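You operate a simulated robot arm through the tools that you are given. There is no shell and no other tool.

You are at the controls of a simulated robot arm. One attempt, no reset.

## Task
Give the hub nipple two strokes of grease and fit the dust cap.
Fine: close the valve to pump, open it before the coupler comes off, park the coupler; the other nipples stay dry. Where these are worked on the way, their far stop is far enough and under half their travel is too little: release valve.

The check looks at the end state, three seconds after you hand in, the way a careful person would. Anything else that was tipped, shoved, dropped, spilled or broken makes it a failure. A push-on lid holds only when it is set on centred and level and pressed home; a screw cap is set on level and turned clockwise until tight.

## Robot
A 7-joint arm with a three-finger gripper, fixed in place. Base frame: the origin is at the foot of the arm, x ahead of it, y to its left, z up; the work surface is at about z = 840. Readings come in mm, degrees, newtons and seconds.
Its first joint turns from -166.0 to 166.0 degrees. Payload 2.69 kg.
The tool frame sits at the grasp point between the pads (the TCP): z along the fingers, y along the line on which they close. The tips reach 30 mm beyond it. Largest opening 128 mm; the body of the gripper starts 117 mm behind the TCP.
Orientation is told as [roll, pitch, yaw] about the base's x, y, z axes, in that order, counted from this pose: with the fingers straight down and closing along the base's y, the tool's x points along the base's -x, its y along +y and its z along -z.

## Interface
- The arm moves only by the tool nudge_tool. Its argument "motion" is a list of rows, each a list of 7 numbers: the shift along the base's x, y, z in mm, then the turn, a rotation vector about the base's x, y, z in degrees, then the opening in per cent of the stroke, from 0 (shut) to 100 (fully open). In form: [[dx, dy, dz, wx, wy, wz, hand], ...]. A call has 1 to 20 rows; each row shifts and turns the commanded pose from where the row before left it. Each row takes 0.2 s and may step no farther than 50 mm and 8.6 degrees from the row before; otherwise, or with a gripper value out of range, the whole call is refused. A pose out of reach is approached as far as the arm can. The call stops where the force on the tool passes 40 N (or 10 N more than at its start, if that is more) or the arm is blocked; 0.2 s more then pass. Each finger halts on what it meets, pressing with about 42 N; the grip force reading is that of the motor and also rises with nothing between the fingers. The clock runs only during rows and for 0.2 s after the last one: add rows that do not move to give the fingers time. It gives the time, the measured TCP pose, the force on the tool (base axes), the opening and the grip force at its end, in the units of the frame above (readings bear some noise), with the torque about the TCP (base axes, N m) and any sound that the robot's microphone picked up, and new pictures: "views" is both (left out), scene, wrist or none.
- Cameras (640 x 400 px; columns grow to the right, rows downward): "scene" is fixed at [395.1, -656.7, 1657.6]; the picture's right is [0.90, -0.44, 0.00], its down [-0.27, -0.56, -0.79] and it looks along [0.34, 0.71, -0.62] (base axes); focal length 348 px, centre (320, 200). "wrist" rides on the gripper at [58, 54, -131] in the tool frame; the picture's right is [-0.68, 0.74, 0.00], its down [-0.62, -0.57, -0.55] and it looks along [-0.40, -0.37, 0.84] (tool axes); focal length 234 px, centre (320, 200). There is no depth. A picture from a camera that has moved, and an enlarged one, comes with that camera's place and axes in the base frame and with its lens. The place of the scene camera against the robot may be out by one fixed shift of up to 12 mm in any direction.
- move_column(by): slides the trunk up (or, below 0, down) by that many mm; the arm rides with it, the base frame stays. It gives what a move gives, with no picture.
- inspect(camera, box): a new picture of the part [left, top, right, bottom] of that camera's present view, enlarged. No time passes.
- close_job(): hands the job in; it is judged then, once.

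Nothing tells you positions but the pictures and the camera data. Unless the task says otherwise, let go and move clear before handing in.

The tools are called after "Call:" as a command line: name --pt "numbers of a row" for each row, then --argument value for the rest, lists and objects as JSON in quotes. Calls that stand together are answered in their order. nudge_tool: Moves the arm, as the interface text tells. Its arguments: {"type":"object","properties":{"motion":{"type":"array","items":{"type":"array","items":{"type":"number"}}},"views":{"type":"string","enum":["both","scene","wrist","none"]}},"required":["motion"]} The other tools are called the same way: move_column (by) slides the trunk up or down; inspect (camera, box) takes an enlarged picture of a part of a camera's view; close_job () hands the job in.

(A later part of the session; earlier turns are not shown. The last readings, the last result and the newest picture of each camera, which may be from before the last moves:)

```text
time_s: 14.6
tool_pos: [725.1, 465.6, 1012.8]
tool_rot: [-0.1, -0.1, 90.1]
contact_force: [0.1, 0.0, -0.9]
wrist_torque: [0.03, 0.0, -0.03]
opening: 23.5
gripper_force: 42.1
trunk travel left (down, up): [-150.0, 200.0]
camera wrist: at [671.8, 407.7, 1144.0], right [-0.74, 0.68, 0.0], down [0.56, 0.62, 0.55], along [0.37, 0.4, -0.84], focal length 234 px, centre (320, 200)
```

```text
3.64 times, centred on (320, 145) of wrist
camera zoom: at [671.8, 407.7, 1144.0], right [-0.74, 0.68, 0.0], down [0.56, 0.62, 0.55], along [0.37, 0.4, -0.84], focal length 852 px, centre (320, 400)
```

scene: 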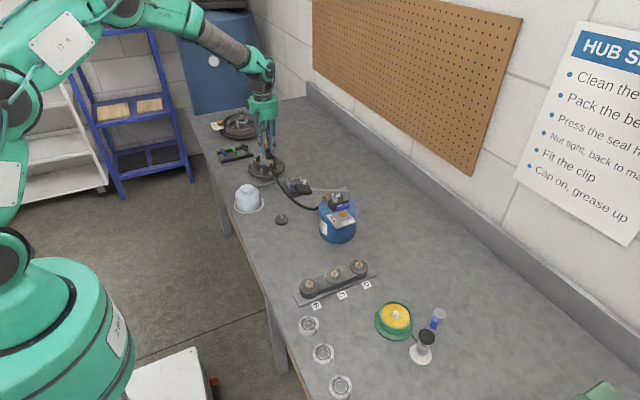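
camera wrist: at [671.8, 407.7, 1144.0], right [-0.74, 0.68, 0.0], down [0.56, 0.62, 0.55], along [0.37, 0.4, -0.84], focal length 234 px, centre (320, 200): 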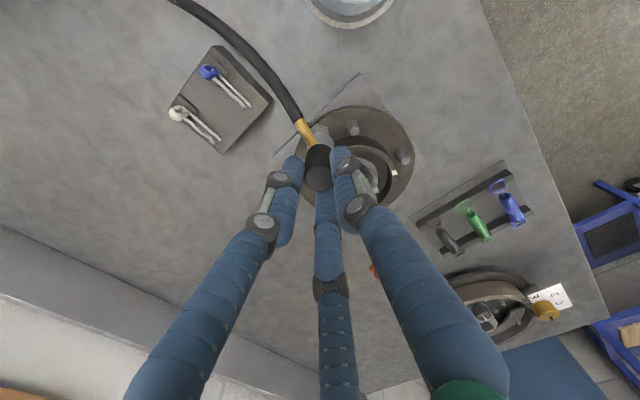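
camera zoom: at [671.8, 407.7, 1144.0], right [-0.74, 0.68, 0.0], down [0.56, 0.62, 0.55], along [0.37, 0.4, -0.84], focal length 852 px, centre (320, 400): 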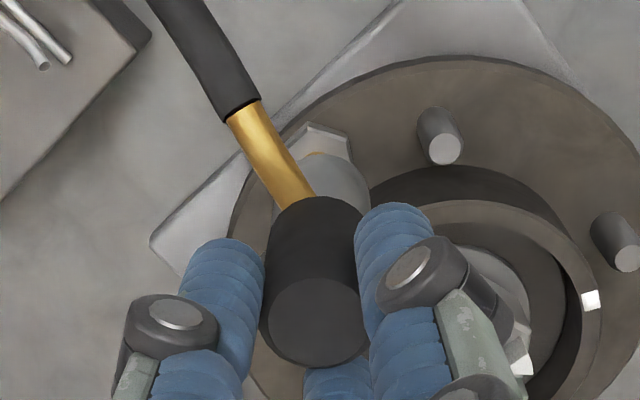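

Call:
inspect --camera "scene" --box '[264, 146, 284, 174]'

Call:
inspect --camera "wrist" --box '[305, 125, 345, 195]'

```text
14.29 times, centred on (274, 160) of scene
camera zoom: at [395.1, -656.7, 1657.6], right [0.9, -0.44, 0.0], down [-0.27, -0.56, -0.79], along [0.34, 0.71, -0.62], focal length 4976 px, centre (977, 771)
```

zoom: 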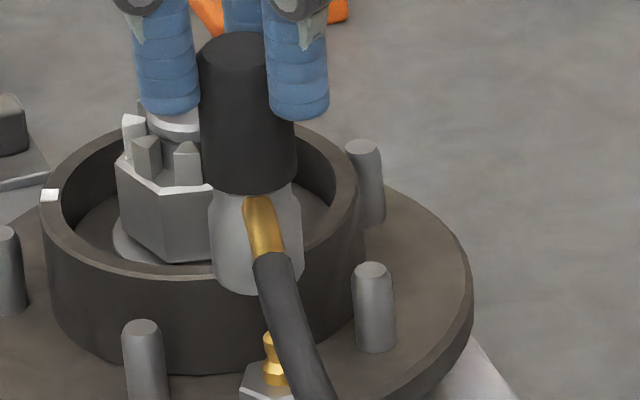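

```text
5.71 times, centred on (325, 160) of wrist
camera zoom: at [671.8, 407.7, 1144.0], right [-0.74, 0.68, 0.0], down [0.56, 0.62, 0.55], along [0.37, 0.4, -0.84], focal length 1338 px, centre (291, 429)
```

zoom: 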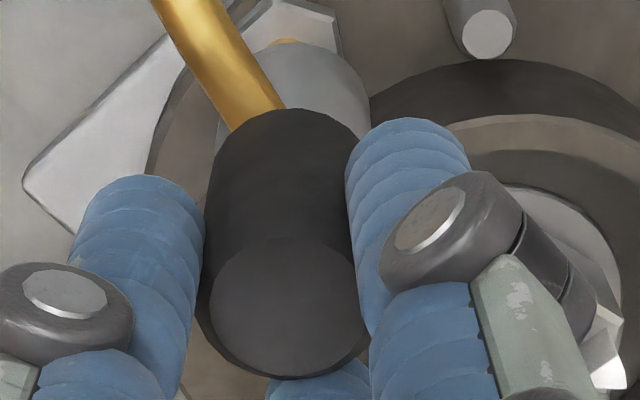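

Call:
inspect --camera "wrist" --box '[308, 122, 340, 142]'

Call:
inspect --camera "scene" --box '[266, 146, 282, 156]'

Call:
inspect --camera "scene" --box '[266, 158, 282, 168]'

```text
16.00 times, centred on (324, 132) of wrist
camera zoom: at [671.8, 407.7, 1144.0], right [-0.74, 0.68, 0.0], down [0.56, 0.62, 0.55], along [0.37, 0.4, -0.84], focal length 3747 px, centre (256, 1288)
```

zoom: 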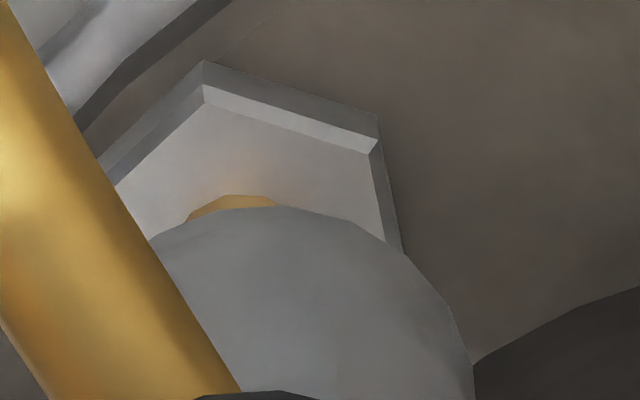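

```text
16.00 times, centred on (274, 151) of scene
camera zoom: at [395.1, -656.7, 1657.6], right [0.9, -0.44, 0.0], down [-0.27, -0.56, -0.79], along [0.34, 0.71, -0.62], focal length 5573 px, centre (1056, 984)
```

zoom: 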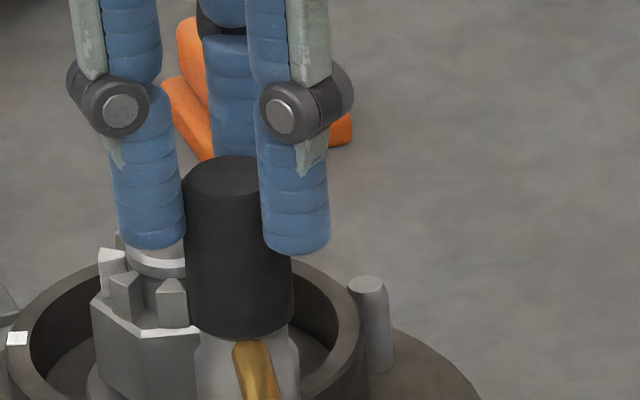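

```text
16.00 times, centred on (274, 163) of scene
camera zoom: at [395.1, -656.7, 1657.6], right [0.9, -0.44, 0.0], down [-0.27, -0.56, -0.79], along [0.34, 0.71, -0.62], focal length 5573 px, centre (1056, 792)
```

zoom: 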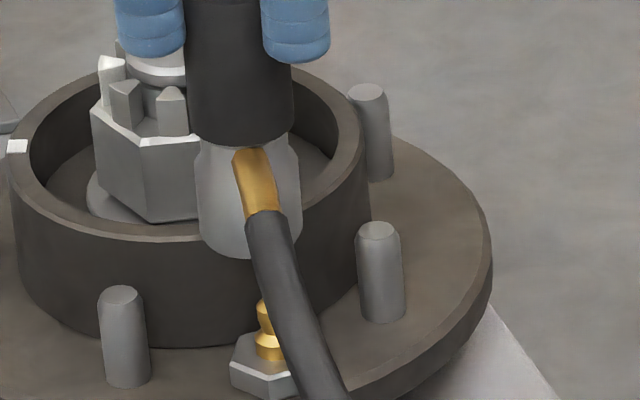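

Comparing both views, the coupler hangs tilted by about 2.5 degrees in the grip, so its mouth is about 3 mm toward -x of the nipple. I'll tilt the tool back about y to stand it upright and check again.

Call:
nudge_tool --pt "0 0 0 0 -2.5 0 5" --pt "0 0 0 0 0 0 5" --views "none"

Call:
inspect --camera "scene" --box '[266, 158, 282, 168]'

Call:
inspect --camera "scene" --box '[266, 146, 282, 156]'

Call:
inspect --camera "wrist" --box '[308, 122, 340, 142]'

```text
time_s: 15.2
tool_pos: [723.8, 464.8, 1012.9]
tool_rot: [-2.5, -0.1, 90.1]
contact_force: [0.0, -0.4, -0.6]
wrist_torque: [-0.01, -0.02, 0.01]
opening: 23.7
gripper_force: 41.3
trunk travel left (down, up): [-150.0, 200.0]
```

```text
16.00 times, centred on (274, 163) of scene
camera zoom: at [395.1, -656.7, 1657.6], right [0.9, -0.44, 0.0], down [-0.27, -0.56, -0.79], along [0.34, 0.71, -0.62], focal length 5573 px, centre (1056, 792)
```

zoom: 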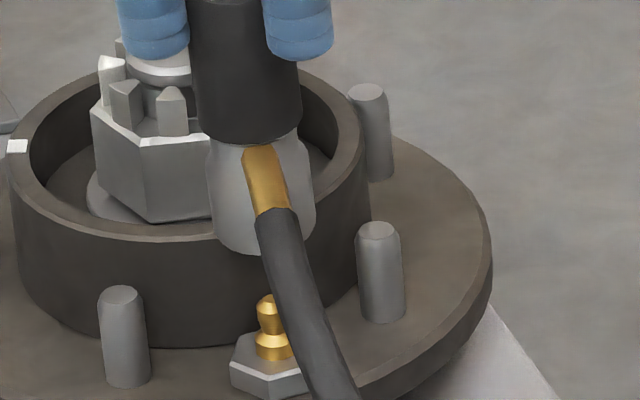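

```text
16.00 times, centred on (274, 151) of scene
camera zoom: at [395.1, -656.7, 1657.6], right [0.9, -0.44, 0.0], down [-0.27, -0.56, -0.79], along [0.34, 0.71, -0.62], focal length 5573 px, centre (1056, 984)
```

zoom: 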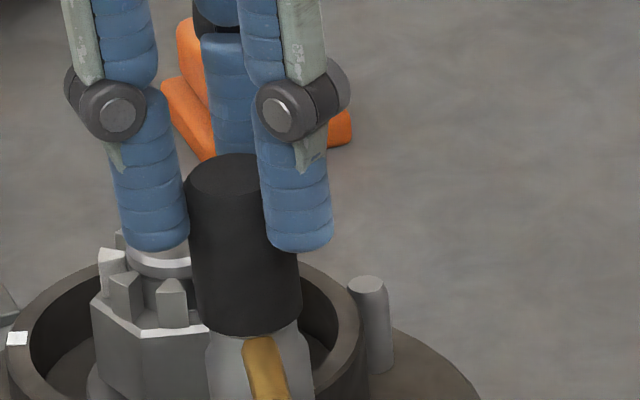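

```text
16.00 times, centred on (324, 132) of wrist
camera zoom: at [665.8, 407.7, 1141.8], right [-0.74, 0.68, -0.03], down [0.54, 0.62, 0.57], along [0.41, 0.4, -0.82], focal length 3747 px, centre (256, 1288)
```

zoom: 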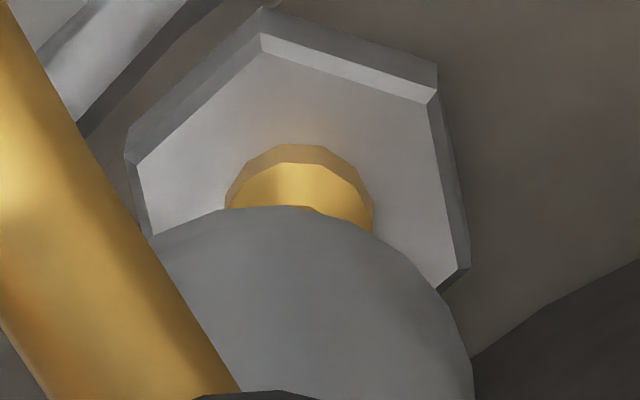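

After the correction I triangulate the mouth at about (726.4, 464.7, 930) and the nipple at (725.5, 465.3), so they agree to about a millimetre. I'll lower slowly onto the nipple.

Call:
nudge_tool --pt "-0.5 0.5 -6 0 0 0 5" --pt "0 0 -6 0 0 0 5" --pt "0 0 -4 0 0 0 5" --pt "0 0 -3 0 0 0 5" --pt "0 0 -3 0 0 0 5" --pt "0 0 -3 0 0 0 5" --pt "0 0 -3 0 0 0 5" --views "scene"

Call:
inspect --camera "scene" --box '[264, 150, 284, 175]'

Call:
inspect --camera "wrist" --box '[300, 120, 350, 190]'

```text
time_s: 16.8
tool_pos: [724.0, 466.1, 984.4]
tool_rot: [-2.5, 0.0, 90.1]
contact_force: [-0.4, -0.4, -2.3]
wrist_torque: [0.02, -0.02, -0.01]
opening: 23.6
gripper_force: 41.7
trunk travel left (down, up): [-150.0, 200.0]
```

scene: 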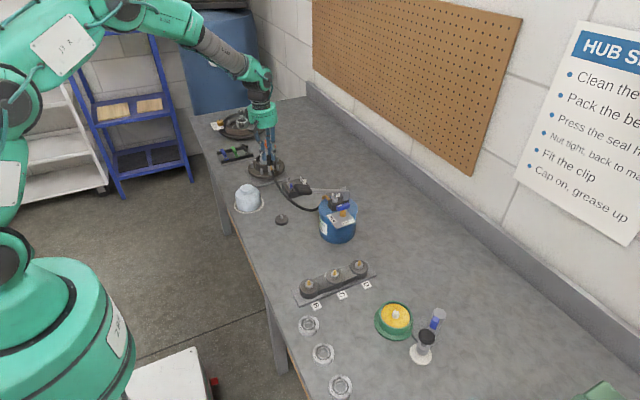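

```text
16.00 times, centred on (274, 162) of scene
camera zoom: at [395.1, -656.7, 1657.6], right [0.9, -0.44, 0.0], down [-0.27, -0.56, -0.79], along [0.34, 0.71, -0.62], focal length 5573 px, centre (1056, 800)
```

zoom: 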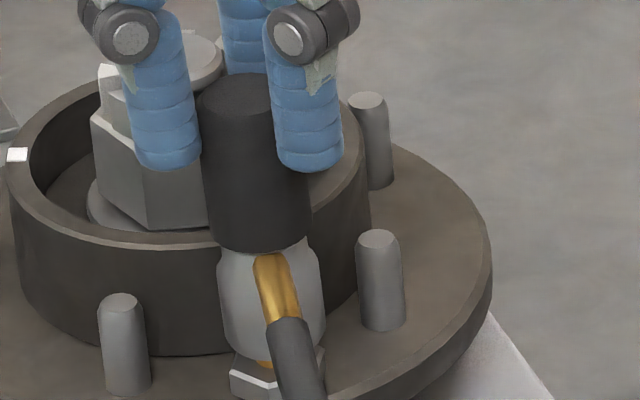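

```text
5.71 times, centred on (325, 155) of wrist
camera zoom: at [666.1, 408.0, 1113.3], right [-0.74, 0.68, -0.03], down [0.54, 0.62, 0.57], along [0.41, 0.4, -0.82], focal length 1338 px, centre (291, 457)
```

zoom: 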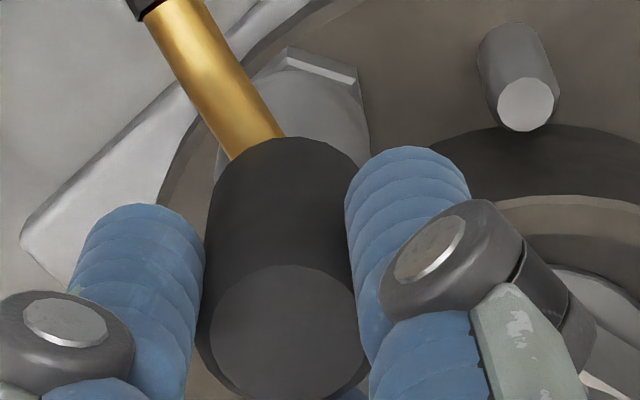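

The mouth is now over the nipple tip with no side force. I'll press on down in small steps until it seats.

Call:
nudge_tool --pt "0 0 -2 0 0 0 5" --pt "0 0 -2 0 0 0 5" --pt "0 0 -2 0 0 0 5" --pt "0 0 -2 0 0 0 5" --pt "0 0 -2 0 0 0 5" --views "scene"

Call:
inspect --camera "scene" --box '[264, 150, 284, 175]'

Call:
inspect --camera "wrist" --box '[300, 120, 350, 190]'

```text
time_s: 18.0
tool_pos: [724.7, 466.8, 976.7]
tool_rot: [-2.7, 0.0, 90.0]
contact_force: [-3.5, -3.9, 16.0]
wrist_torque: [-0.26, 0.53, 0.01]
opening: 23.7
gripper_force: 42.3
trunk travel left (down, up): [-150.0, 200.0]
```

scene: 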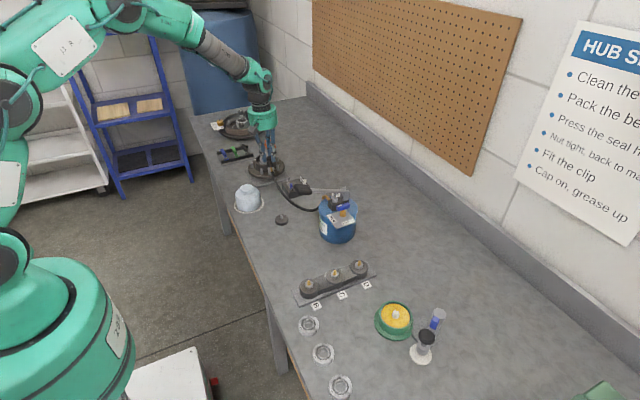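

```text
16.00 times, centred on (274, 162) of scene
camera zoom: at [395.1, -656.7, 1657.6], right [0.9, -0.44, 0.0], down [-0.27, -0.56, -0.79], along [0.34, 0.71, -0.62], focal length 5573 px, centre (1056, 800)
```

zoom: 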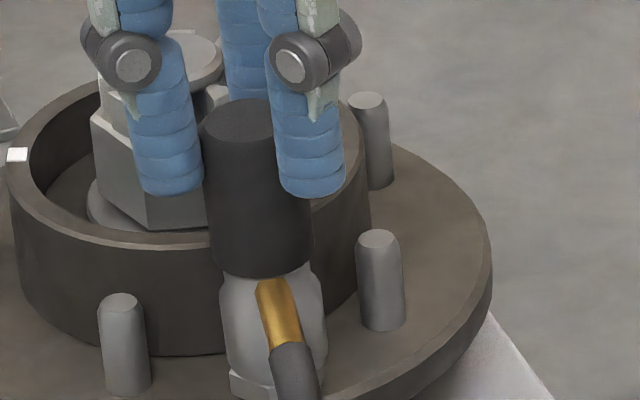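

```text
5.71 times, centred on (325, 155) of wrist
camera zoom: at [665.6, 407.8, 1105.9], right [-0.74, 0.68, -0.03], down [0.54, 0.62, 0.57], along [0.41, 0.41, -0.82], focal length 1338 px, centre (291, 457)
```

zoom: 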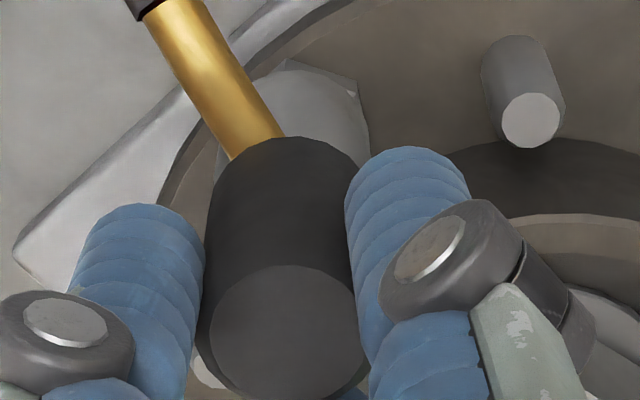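

It has made contact with 16 N upward. I'll press a little more to be sure it snaps home.

Call:
nudge_tool --pt "0 0 -2 0 0 0 5" --pt "0 0 -2 0 0 0 5" --pt "0 0 -2 0 0 0 5" --views "scene"

Call:
inspect --camera "scene" --box '[264, 150, 284, 175]'

Call:
inspect --camera "wrist" --box '[300, 120, 350, 190]'

```text
time_s: 18.6
tool_pos: [726.8, 467.7, 977.4]
tool_rot: [-3.0, -0.2, 90.1]
contact_force: [2.5, 1.1, 7.8]
wrist_torque: [0.21, -0.14, -0.04]
opening: 23.7
gripper_force: 41.7
trunk travel left (down, up): [-150.0, 200.0]
stopped in row 2: the force on the tool passed its limit at 41 N (the readings are from after the stop); the commanded pose is now the measured one
```

scene: 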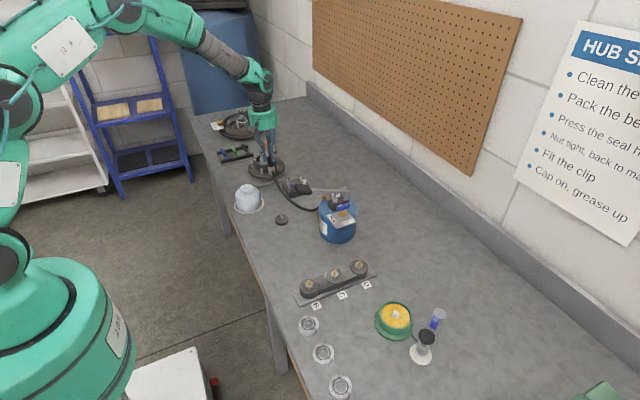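

```text
16.00 times, centred on (274, 162) of scene
camera zoom: at [395.1, -656.7, 1657.6], right [0.9, -0.44, 0.0], down [-0.27, -0.56, -0.79], along [0.34, 0.71, -0.62], focal length 5573 px, centre (1056, 800)
```

zoom: 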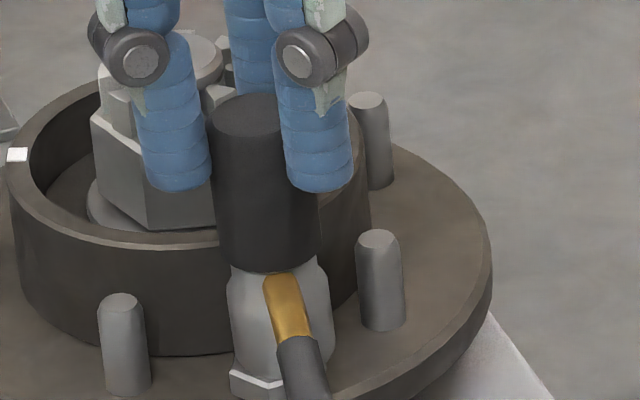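

```text
5.71 times, centred on (325, 155) of wrist
camera zoom: at [667.2, 408.8, 1105.3], right [-0.74, 0.68, -0.03], down [0.54, 0.61, 0.58], along [0.41, 0.41, -0.81], focal length 1338 px, centre (291, 457)
```

zoom: 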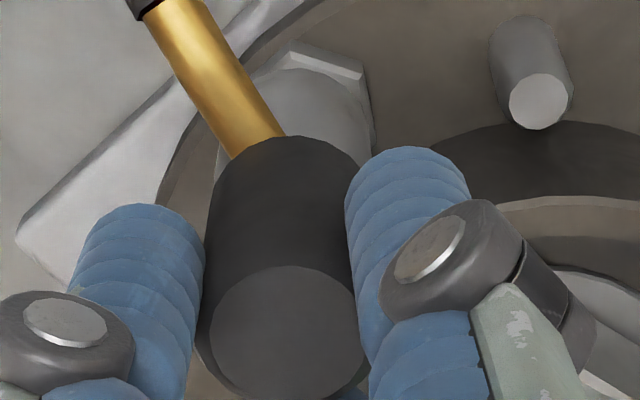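

The press stopped at 41 N and the coupler shifted about 2 mm sideways, so I can't be sure it latched. A small gentle lift will show whether the nipple holds it.

Call:
nudge_tool --pt "0 0 1.5 0 0 0 5" --pt "0 0 1.5 0 0 0 5" --pt "0 0 0 0 0 0 5" --views "none"

Call:
inspect --camera "scene" --box '[264, 150, 284, 175]'

```text
time_s: 19.4
tool_pos: [725.5, 466.4, 977.1]
tool_rot: [-2.8, 0.0, 90.1]
contact_force: [0.6, -0.1, 0.8]
wrist_torque: [0.0, -0.05, -0.01]
opening: 23.7
gripper_force: 41.8
trunk travel left (down, up): [-150.0, 200.0]
```

```text
16.00 times, centred on (274, 162) of scene
camera zoom: at [395.1, -656.7, 1657.6], right [0.9, -0.44, 0.0], down [-0.27, -0.56, -0.79], along [0.34, 0.71, -0.62], focal length 5573 px, centre (1056, 800)
```

zoom: 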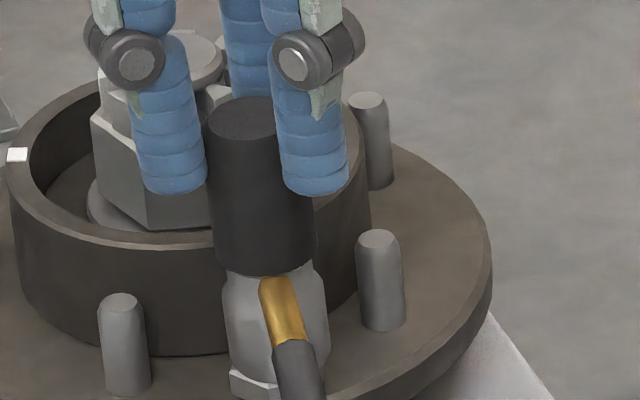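

Call:
nudge_tool --pt "0 0 1.5 0 0 0 5" --pt "0 0 1.5 0 0 0 5" --pt "0 0 0 0 0 0 5" --views "none"

Call:
inspect --camera "scene" --box '[264, 150, 284, 175]'

```text
time_s: 20.2
tool_pos: [725.2, 469.0, 981.2]
tool_rot: [-2.7, -0.1, 90.0]
contact_force: [-0.1, -0.7, -0.9]
wrist_torque: [-0.01, -0.02, 0.01]
opening: 23.9
gripper_force: 42.5
trunk travel left (down, up): [-150.0, 200.0]
```

```text
16.00 times, centred on (274, 162) of scene
camera zoom: at [395.1, -656.7, 1657.6], right [0.9, -0.44, 0.0], down [-0.27, -0.56, -0.79], along [0.34, 0.71, -0.62], focal length 5573 px, centre (1056, 800)
```

zoom: 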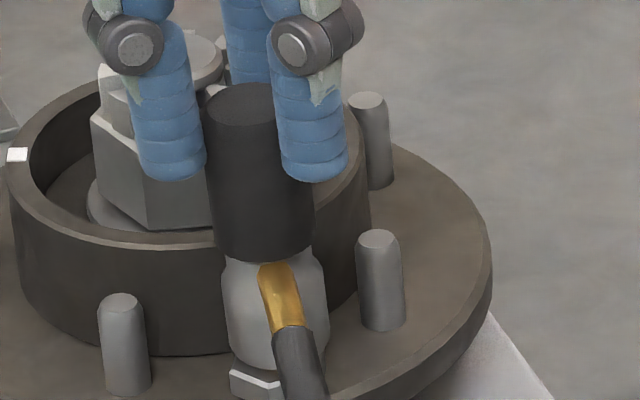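

It lifts freely, so it hasn't latched yet. I'll compare with the parking stand's post to learn how deep it seats, and check the alignment again.

Call:
inspect --camera "scene" --box '[271, 210, 291, 230]'

Call:
inspect --camera "wrist" --box '[300, 110, 350, 180]'

Call:
inspect --camera "scene" --box '[299, 260, 371, 300]'

```text
16.00 times, centred on (281, 220) of scene
camera zoom: at [395.1, -656.7, 1657.6], right [0.9, -0.44, 0.0], down [-0.27, -0.56, -0.79], along [0.34, 0.71, -0.62], focal length 5573 px, centre (944, -120)
```

zoom: 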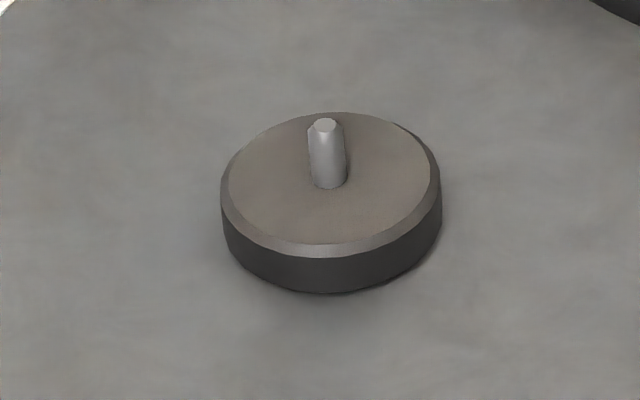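

```text
5.71 times, centred on (325, 145) of wrist
camera zoom: at [666.7, 408.9, 1109.2], right [-0.74, 0.68, -0.03], down [0.54, 0.62, 0.58], along [0.41, 0.41, -0.82], focal length 1338 px, centre (291, 514)
```

zoom: 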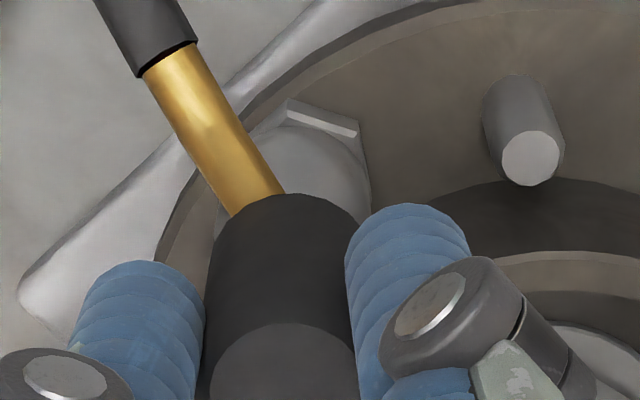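

```text
8.89 times, centred on (335, 280) of scene
camera zoom: at [395.1, -656.7, 1657.6], right [0.9, -0.44, 0.0], down [-0.27, -0.56, -0.79], along [0.34, 0.71, -0.62], focal length 3096 px, centre (187, -511)
```

zoom: 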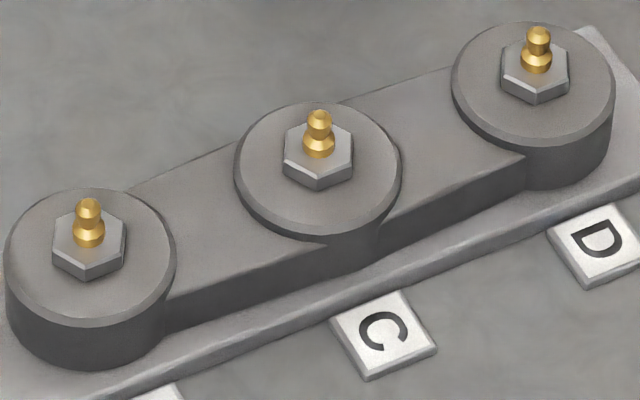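

Call:
nudge_tool --pt "0 0 8 0 0 0 5" --pt "0 0 8 0 0 0 5" --pt "0 0 8 0 0 0 5" --pt "0 0 0 0 0 0 5" --pt "0 0 0 0 0 0 5" --views "wrist"

Call:
inspect --camera "scene" --box '[266, 146, 282, 156]'

Call:
inspect --camera "scene" --box '[266, 158, 282, 168]'

Call:
inspect --camera "wrist" --box '[308, 122, 340, 142]'

Call:
inspect --camera "wrist" --box '[300, 140, 340, 190]'

```text
time_s: 21.4
tool_pos: [725.8, 465.2, 1004.5]
tool_rot: [-2.7, -0.1, 90.1]
contact_force: [-1.2, 0.2, -1.1]
wrist_torque: [0.02, -0.01, 0.01]
opening: 23.7
gripper_force: 42.3
trunk travel left (down, up): [-150.0, 200.0]
camera wrist: at [666.9, 408.6, 1133.0], right [-0.74, 0.68, -0.03], down [0.54, 0.62, 0.58], along [0.41, 0.41, -0.82], focal length 234 px, centre (320, 200)
```

wrist: 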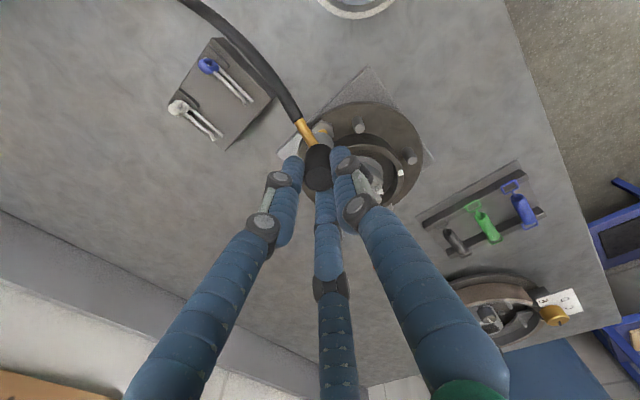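

```text
16.00 times, centred on (274, 151) of scene
camera zoom: at [395.1, -656.7, 1657.6], right [0.9, -0.44, 0.0], down [-0.27, -0.56, -0.79], along [0.34, 0.71, -0.62], focal length 5573 px, centre (1056, 984)
```

zoom: 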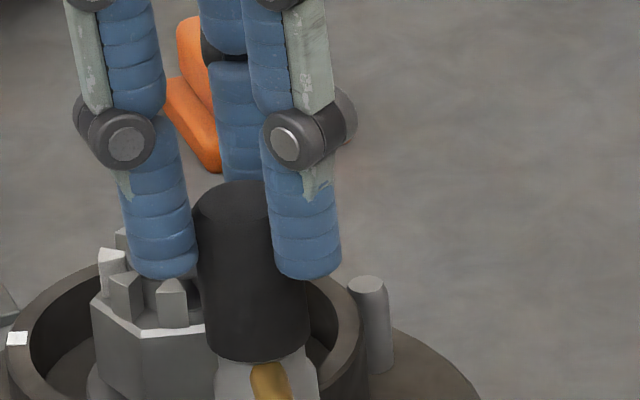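

```text
16.00 times, centred on (274, 163) of scene
camera zoom: at [395.1, -656.7, 1657.6], right [0.9, -0.44, 0.0], down [-0.27, -0.56, -0.79], along [0.34, 0.71, -0.62], focal length 5573 px, centre (1056, 792)
```

zoom: 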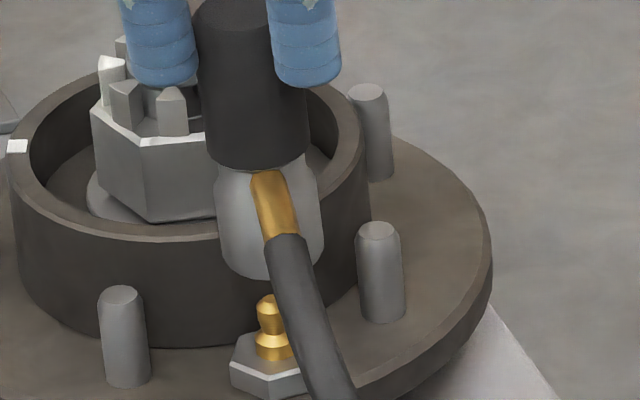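

```text
16.00 times, centred on (324, 132) of wrist
camera zoom: at [666.9, 408.6, 1133.0], right [-0.74, 0.68, -0.03], down [0.54, 0.62, 0.58], along [0.41, 0.41, -0.82], focal length 3747 px, centre (256, 1288)
```

zoom: 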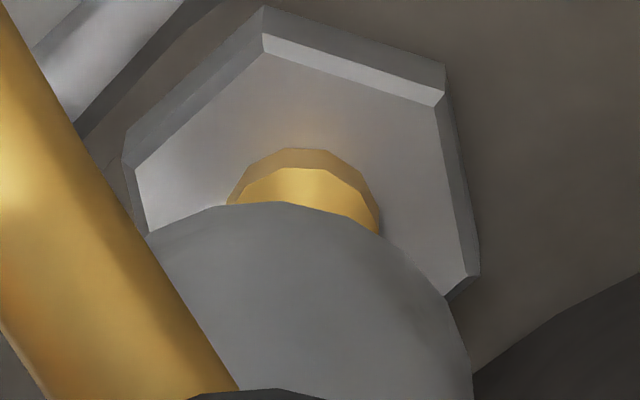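

```text
8.00 times, centred on (320, 165) of wrist
camera zoom: at [666.9, 408.6, 1133.0], right [-0.74, 0.68, -0.03], down [0.54, 0.62, 0.58], along [0.41, 0.41, -0.82], focal length 1873 px, centre (320, 480)
```

zoom: 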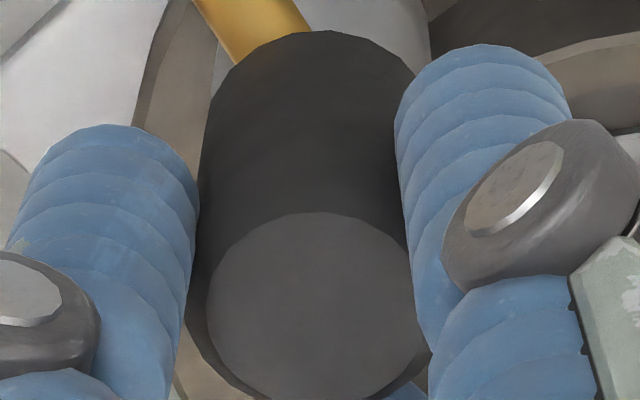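

The coupler is upright but sits about 1–2 mm to +x of the nipple. I'll shift back, lower until it just touches, and use the side forces to centre it.

Call:
nudge_tool --pt "-1.6 0 0 0 0 0 5" --pt "0 0 -8 0 0 0 5" --pt "0 0 -8 0 0 0 5" --pt "0 0 -8 0 0 0 5" --pt "0 0 -2 0 0 0 5" --pt "0 0 0 0 0 0 5" --views "none"

Call:
nudge_tool --pt "0 0 -1 0 0 0 5" --pt "0 0 -1 0 0 0 5" --pt "0 0 0 0 0 0 5" --views "none"

Call:
inspect --camera "scene" --box '[264, 150, 284, 175]'

Call:
inspect --camera "wrist" --box '[308, 122, 340, 142]'

```text
time_s: 22.8
tool_pos: [725.2, 468.0, 977.9]
tool_rot: [-2.8, 0.0, 90.1]
contact_force: [0.2, 0.2, -1.4]
wrist_torque: [-0.01, 0.01, 0.0]
opening: 23.7
gripper_force: 42.3
trunk travel left (down, up): [-150.0, 200.0]
```

```text
time_s: 23.6
tool_pos: [725.4, 468.4, 976.7]
tool_rot: [-2.8, -0.1, 90.1]
contact_force: [-1.5, -0.5, 5.2]
wrist_torque: [-0.07, 0.13, -0.01]
opening: 23.4
gripper_force: 42.6
trunk travel left (down, up): [-150.0, 200.0]
```

```text
16.00 times, centred on (274, 162) of scene
camera zoom: at [395.1, -656.7, 1657.6], right [0.9, -0.44, 0.0], down [-0.27, -0.56, -0.79], along [0.34, 0.71, -0.62], focal length 5573 px, centre (1056, 800)
```

zoom: 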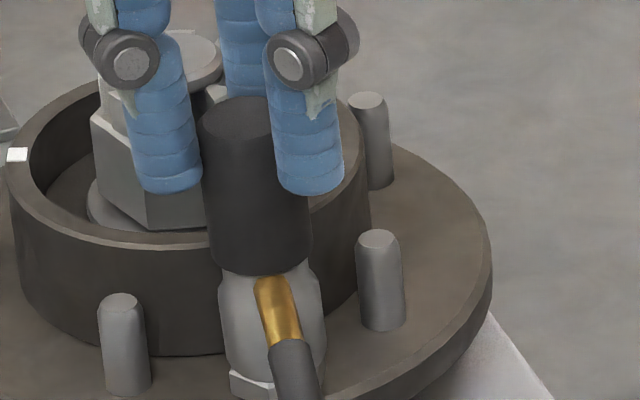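

```text
16.00 times, centred on (324, 132) of wrist
camera zoom: at [665.2, 408.9, 1105.6], right [-0.74, 0.68, -0.03], down [0.54, 0.61, 0.58], along [0.41, 0.41, -0.82], focal length 3747 px, centre (256, 1288)
```

zoom: 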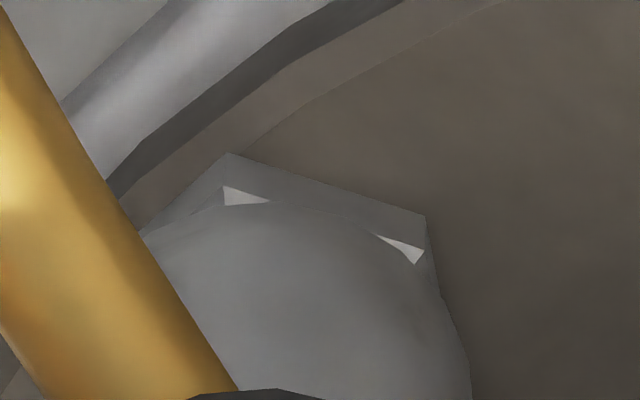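

The coupler is now coaxial within about 0.6 mm, and its mouth is about 2 mm above the hex. I'll press through the last bit in 1 mm steps.

Call:
nudge_tool --pt "0 0 -1 0 0 0 5" --pt "0 0 -1 0 0 0 5" --pt "0 0 -1 0 0 0 5" --views "none"

Call:
inspect --camera "scene" --box '[264, 150, 284, 175]'

Call:
inspect --camera "wrist" --box '[308, 122, 340, 142]'

```text
time_s: 24.4
tool_pos: [726.1, 467.3, 977.0]
tool_rot: [-2.9, -0.3, 90.1]
contact_force: [-4.8, -3.3, 26.5]
wrist_torque: [-0.23, 0.7, 0.02]
opening: 23.6
gripper_force: 42.6
trunk travel left (down, up): [-150.0, 200.0]
```

```text
16.00 times, centred on (274, 162) of scene
camera zoom: at [395.1, -656.7, 1657.6], right [0.9, -0.44, 0.0], down [-0.27, -0.56, -0.79], along [0.34, 0.71, -0.62], focal length 5573 px, centre (1056, 800)
```

zoom: 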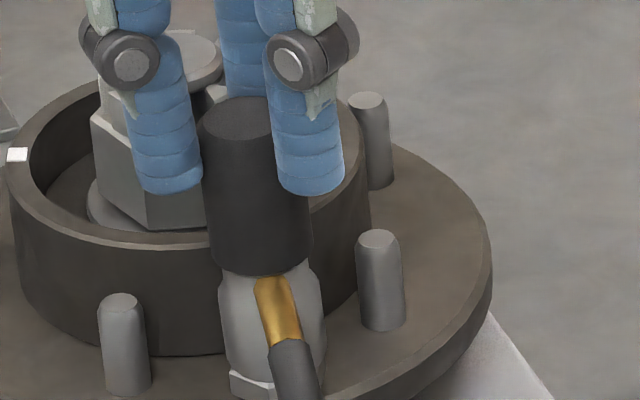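

```text
16.00 times, centred on (324, 132) of wrist
camera zoom: at [664.9, 408.6, 1105.3], right [-0.74, 0.68, -0.03], down [0.54, 0.61, 0.58], along [0.41, 0.41, -0.81], focal length 3747 px, centre (256, 1288)
```

zoom: 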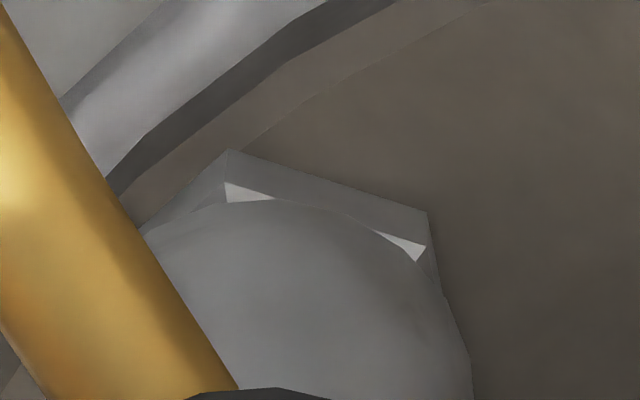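

The torque shows the contact is at the -x edge of the skirt, so I tilted too far. I'll lift 2 mm, tilt back 1.7 degrees while keeping the mouth in place, and press again.

Call:
nudge_tool --pt "0 0 4 0 0 0 5" --pt "2.4 0 0 0 1.7 0 5" --pt "0 0 0 0 0 0 5" --pt "0 0 -2 0 0 0 5" --pt "0 0 -2 0 0 0 5" --pt "0 0 0 0 0 0 5" --views "none"

Call:
inspect --camera "scene" --box '[264, 150, 284, 175]'

Call:
inspect --camera "wrist" --box '[308, 122, 340, 142]'

```text
time_s: 25.8
tool_pos: [727.5, 466.1, 975.9]
tool_rot: [-1.2, -0.2, 90.1]
contact_force: [-7.4, -5.7, 27.3]
wrist_torque: [-0.41, 0.56, 0.0]
opening: 23.4
gripper_force: 41.9
trunk travel left (down, up): [-150.0, 200.0]
```

```text
16.00 times, centred on (274, 162) of scene
camera zoom: at [395.1, -656.7, 1657.6], right [0.9, -0.44, 0.0], down [-0.27, -0.56, -0.79], along [0.34, 0.71, -0.62], focal length 5573 px, centre (1056, 800)
```

zoom: 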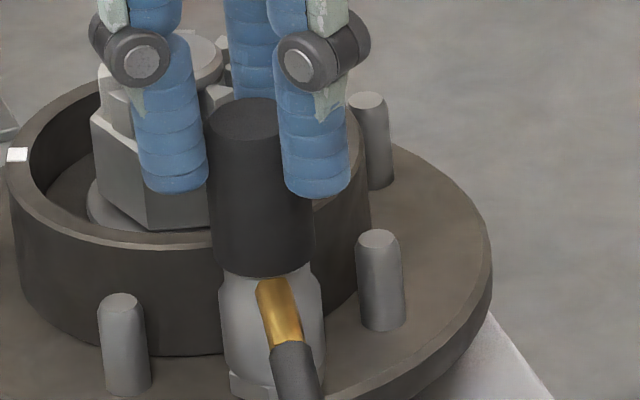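

```text
16.00 times, centred on (324, 132) of wrist
camera zoom: at [670.9, 408.0, 1106.8], right [-0.74, 0.68, -0.01], down [0.55, 0.61, 0.56], along [0.39, 0.41, -0.83], focal length 3747 px, centre (256, 1288)
```

zoom: 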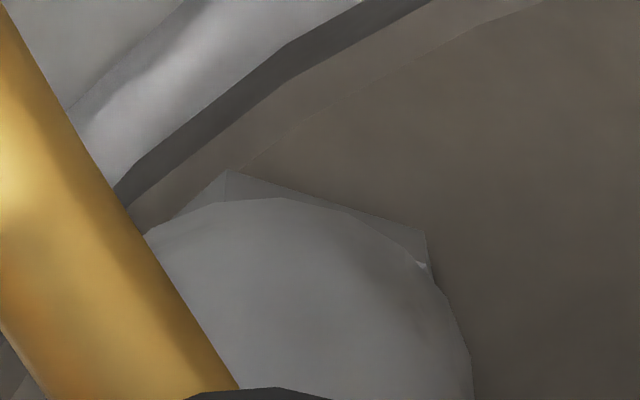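

The contact is now centred on the axis. I'll press further.

Call:
nudge_tool --pt "-0.7 -0.6 -1 0 0 0 5" --pt "0 0 -1 0 0 0 5" --pt "0 0 -1 0 0 0 5" --pt "0 0 -1 0 0 0 5" --views "none"

Call:
inspect --camera "scene" --box '[264, 150, 284, 175]'

Call:
inspect --camera "wrist" --box '[308, 122, 340, 142]'

```text
time_s: 26.5
tool_pos: [728.3, 468.3, 975.1]
tool_rot: [-1.4, -0.3, 90.1]
contact_force: [2.9, 1.0, 8.2]
wrist_torque: [0.14, -0.17, 0.01]
opening: 23.6
gripper_force: 41.7
trunk travel left (down, up): [-150.0, 200.0]
stopped in row 3: the force on the tool passed its limit at 42 N (the readings are from after the stop); the commanded pose is now the measured one
```

```text
16.00 times, centred on (274, 162) of scene
camera zoom: at [395.1, -656.7, 1657.6], right [0.9, -0.44, 0.0], down [-0.27, -0.56, -0.79], along [0.34, 0.71, -0.62], focal length 5573 px, centre (1056, 800)
```

zoom: 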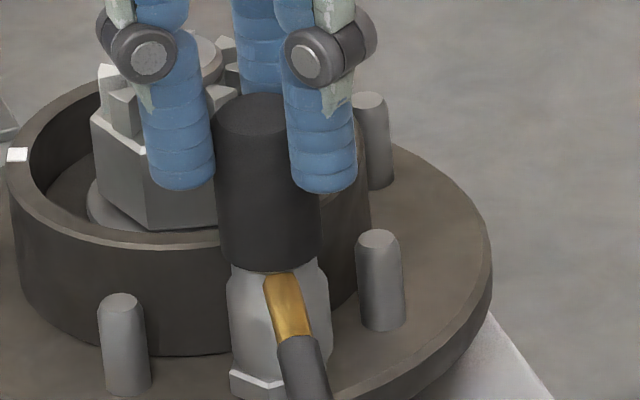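

```text
16.00 times, centred on (324, 132) of wrist
camera zoom: at [672.4, 408.8, 1106.2], right [-0.74, 0.68, -0.01], down [0.55, 0.61, 0.57], along [0.39, 0.41, -0.82], focal length 3747 px, centre (256, 1288)
```

zoom: 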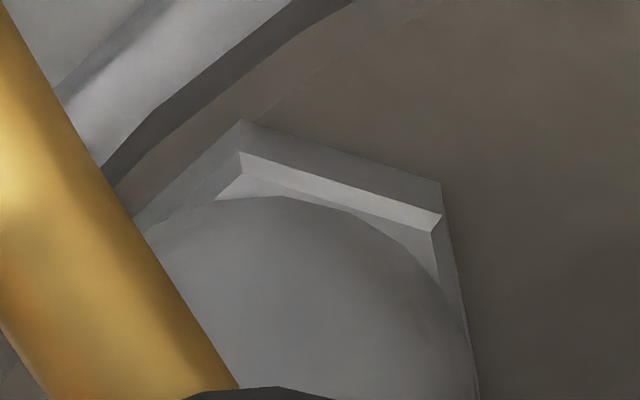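

The skirt bottoms out on the hex, so the coupler is fully down and there's no extra snap to feel. I'll recentre it slightly, relax the force, and check before letting go.

Call:
nudge_tool --pt "-0.5 -0.9 1 0 0 0 5" --pt "-0.5 -0.9 0 0 0 0 5" --pt "0 0 -1.5 0 0 0 5" --pt "0 0 0 0 0 0 5" --views "none"

Call:
inspect --camera "scene" --box '[264, 150, 284, 175]'

Call:
inspect --camera "wrist" --box '[308, 122, 340, 142]'

```text
time_s: 27.5
tool_pos: [727.5, 466.6, 976.6]
tool_rot: [-1.4, -0.4, 90.1]
contact_force: [1.6, 5.6, 24.8]
wrist_torque: [0.35, 0.01, 0.0]
opening: 23.7
gripper_force: 42.2
trunk travel left (down, up): [-150.0, 200.0]
```

```text
16.00 times, centred on (274, 162) of scene
camera zoom: at [395.1, -656.7, 1657.6], right [0.9, -0.44, 0.0], down [-0.27, -0.56, -0.79], along [0.34, 0.71, -0.62], focal length 5573 px, centre (1056, 800)
```

zoom: 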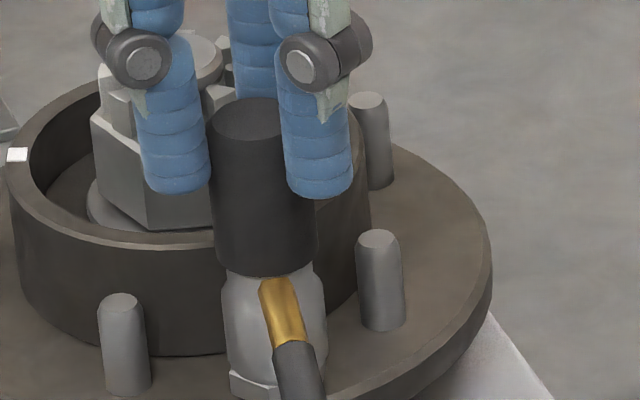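

```text
16.00 times, centred on (324, 132) of wrist
camera zoom: at [670.7, 407.3, 1106.2], right [-0.74, 0.68, -0.01], down [0.55, 0.61, 0.57], along [0.39, 0.41, -0.82], focal length 3747 px, centre (256, 1288)
```

zoom: 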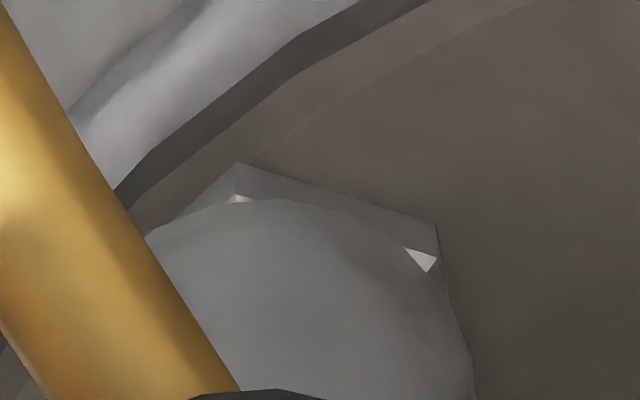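

Call:
nudge_tool --pt "0 0 2.5 0 0 0 5" --pt "0 0 0 0 0 0 5" --pt "0 0 0 0 0 0 25" --pt "0 0 0 0 0 0 25" --pt "0 0 0 0 0 0 25" --views "wrist"

Call:
inspect --camera "scene" --box '[264, 150, 284, 175]'

Call:
inspect --camera "wrist" --box '[300, 120, 350, 190]'

```text
time_s: 28.7
tool_pos: [726.8, 464.8, 976.0]
tool_rot: [-1.2, -0.3, 90.1]
contact_force: [-0.2, 0.2, 0.7]
wrist_torque: [0.0, -0.01, 0.01]
opening: 32.1
gripper_force: 0.1
trunk travel left (down, up): [-150.0, 200.0]
camera wrist: at [670.6, 407.0, 1106.0], right [-0.74, 0.68, -0.01], down [0.55, 0.61, 0.56], along [0.39, 0.41, -0.83], focal length 234 px, centre (320, 200)
```

wrist: 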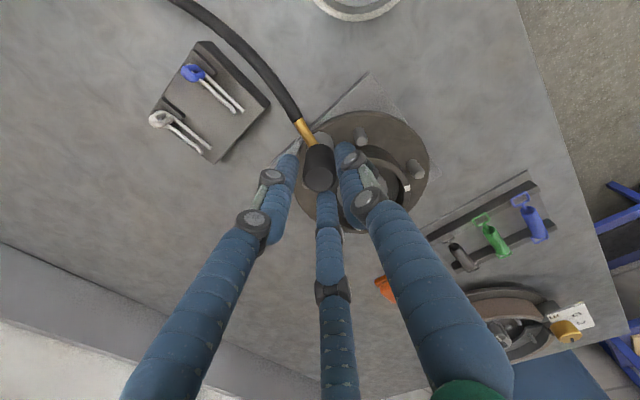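

```text
16.00 times, centred on (274, 162) of scene
camera zoom: at [395.1, -656.7, 1657.6], right [0.9, -0.44, 0.0], down [-0.27, -0.56, -0.79], along [0.34, 0.71, -0.62], focal length 5573 px, centre (1056, 800)
```

zoom: 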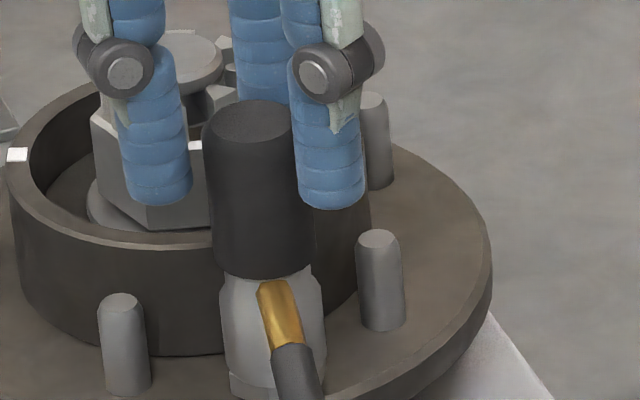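

```text
5.71 times, centred on (325, 155) of wrist
camera zoom: at [670.6, 407.0, 1106.0], right [-0.74, 0.68, -0.01], down [0.55, 0.61, 0.56], along [0.39, 0.41, -0.83], focal length 1338 px, centre (291, 457)
```

zoom: 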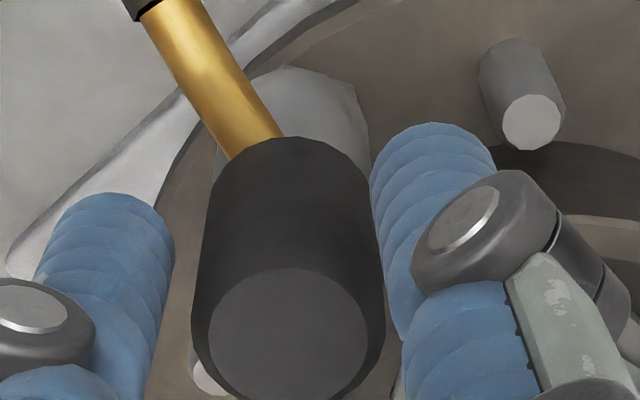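

Let go, the coupler stands upright and fully down on the nipple by itself. I'll square the tool, re-grip lower on the sleeve for a firmer hold, and test whether it's held.

Call:
nudge_tool --pt "0 0 0 0 1.3 0 27" --pt "0 0 -5 0 0 0 27" --pt "0 0 -5 0 0 0 27" --pt "0 0 -5 0 0 0 27" --pt "0 0 -5 0 0 0 27" --pt "0 0 0 0 0 0 27" --views "wrist"

Call:
inspect --camera "scene" --box '[264, 150, 284, 175]'

Call:
inspect --camera "wrist" --box '[300, 150, 350, 220]'

```text
time_s: 30.1
tool_pos: [727.1, 466.6, 957.1]
tool_rot: [0.1, -0.3, 90.2]
contact_force: [-0.1, -0.2, 0.1]
wrist_torque: [0.02, 0.01, -0.03]
opening: 34.4
gripper_force: 0.1
trunk travel left (down, up): [-150.0, 200.0]
camera wrist: at [674.0, 407.5, 1087.6], right [-0.74, 0.68, 0.0], down [0.57, 0.61, 0.55], along [0.37, 0.41, -0.83], focal length 234 px, centre (320, 200)
```

wrist: 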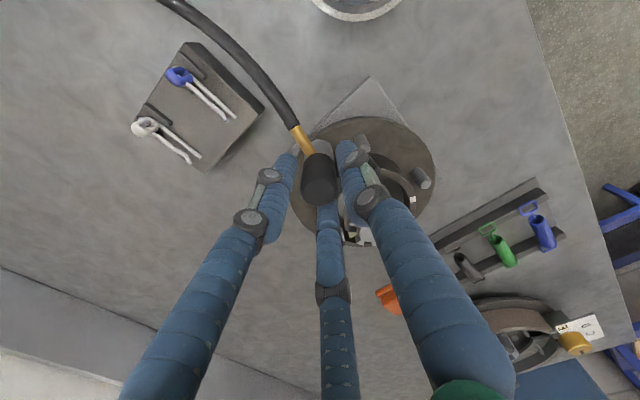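

```text
16.00 times, centred on (274, 162) of scene
camera zoom: at [395.1, -656.7, 1657.6], right [0.9, -0.44, 0.0], down [-0.27, -0.56, -0.79], along [0.34, 0.71, -0.62], focal length 5573 px, centre (1056, 800)
```

zoom: 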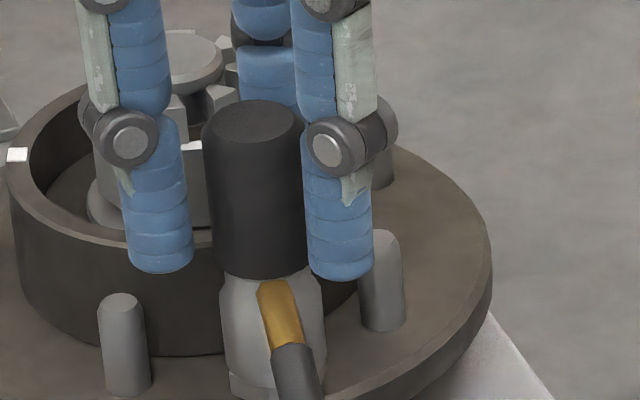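

```text
5.71 times, centred on (325, 185) of wrist
camera zoom: at [674.0, 407.5, 1087.6], right [-0.74, 0.68, 0.0], down [0.57, 0.61, 0.55], along [0.37, 0.41, -0.83], focal length 1338 px, centre (291, 286)
```

zoom: 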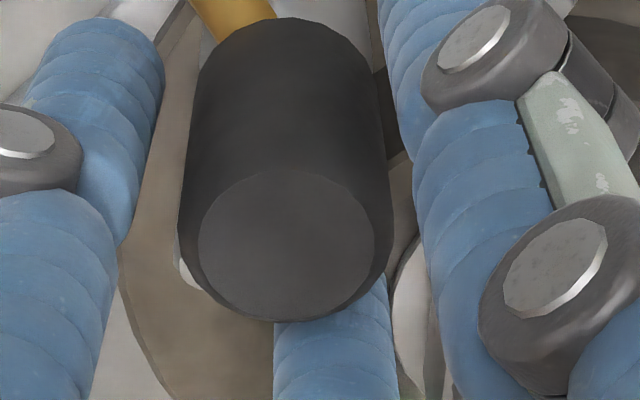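

The tool axis and the sleeve agree, so I'll close on the sleeve lower down and try a small lift.

Call:
nudge_tool --pt "0 0 0 0 0 0 5" --pt "0 0 0 0 0 0 5" --pt "0 0 0 0 0 0 5" --pt "0 0 1 0 0 0 5" --pt "0 0 1 0 0 0 5" --pt "0 0 0 0 0 0 5" --views "none"

Call:
inspect --camera "scene" --box '[264, 150, 284, 175]'

Call:
inspect --camera "wrist" --box '[300, 120, 350, 210]'

```text
time_s: 31.5
tool_pos: [727.5, 465.6, 958.0]
tool_rot: [0.1, -0.3, 90.1]
contact_force: [0.7, -0.2, -2.6]
wrist_torque: [-0.01, 0.06, -0.02]
opening: 23.6
gripper_force: 41.9
trunk travel left (down, up): [-150.0, 200.0]
```

```text
16.00 times, centred on (274, 162) of scene
camera zoom: at [395.1, -656.7, 1657.6], right [0.9, -0.44, 0.0], down [-0.27, -0.56, -0.79], along [0.34, 0.71, -0.62], focal length 5573 px, centre (1056, 800)
```

zoom: 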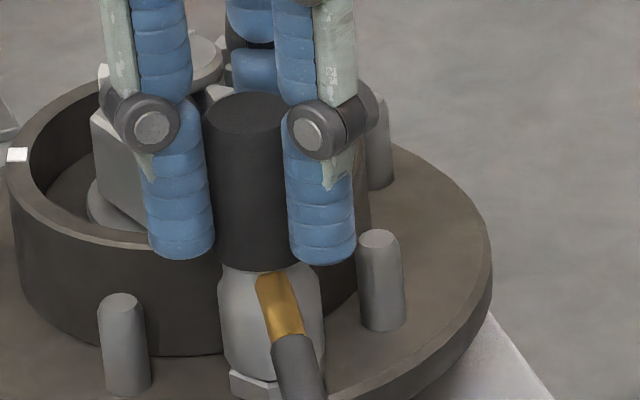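

```text
4.44 times, centred on (325, 165) of wrist
camera zoom: at [673.8, 407.0, 1089.8], right [-0.74, 0.68, 0.0], down [0.57, 0.61, 0.55], along [0.37, 0.41, -0.83], focal length 1041 px, centre (298, 356)
```

zoom: 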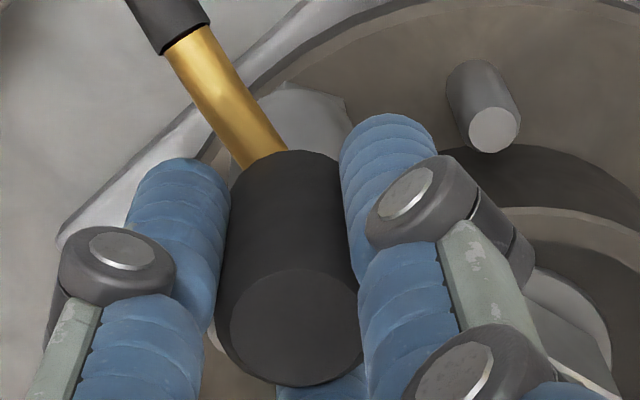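

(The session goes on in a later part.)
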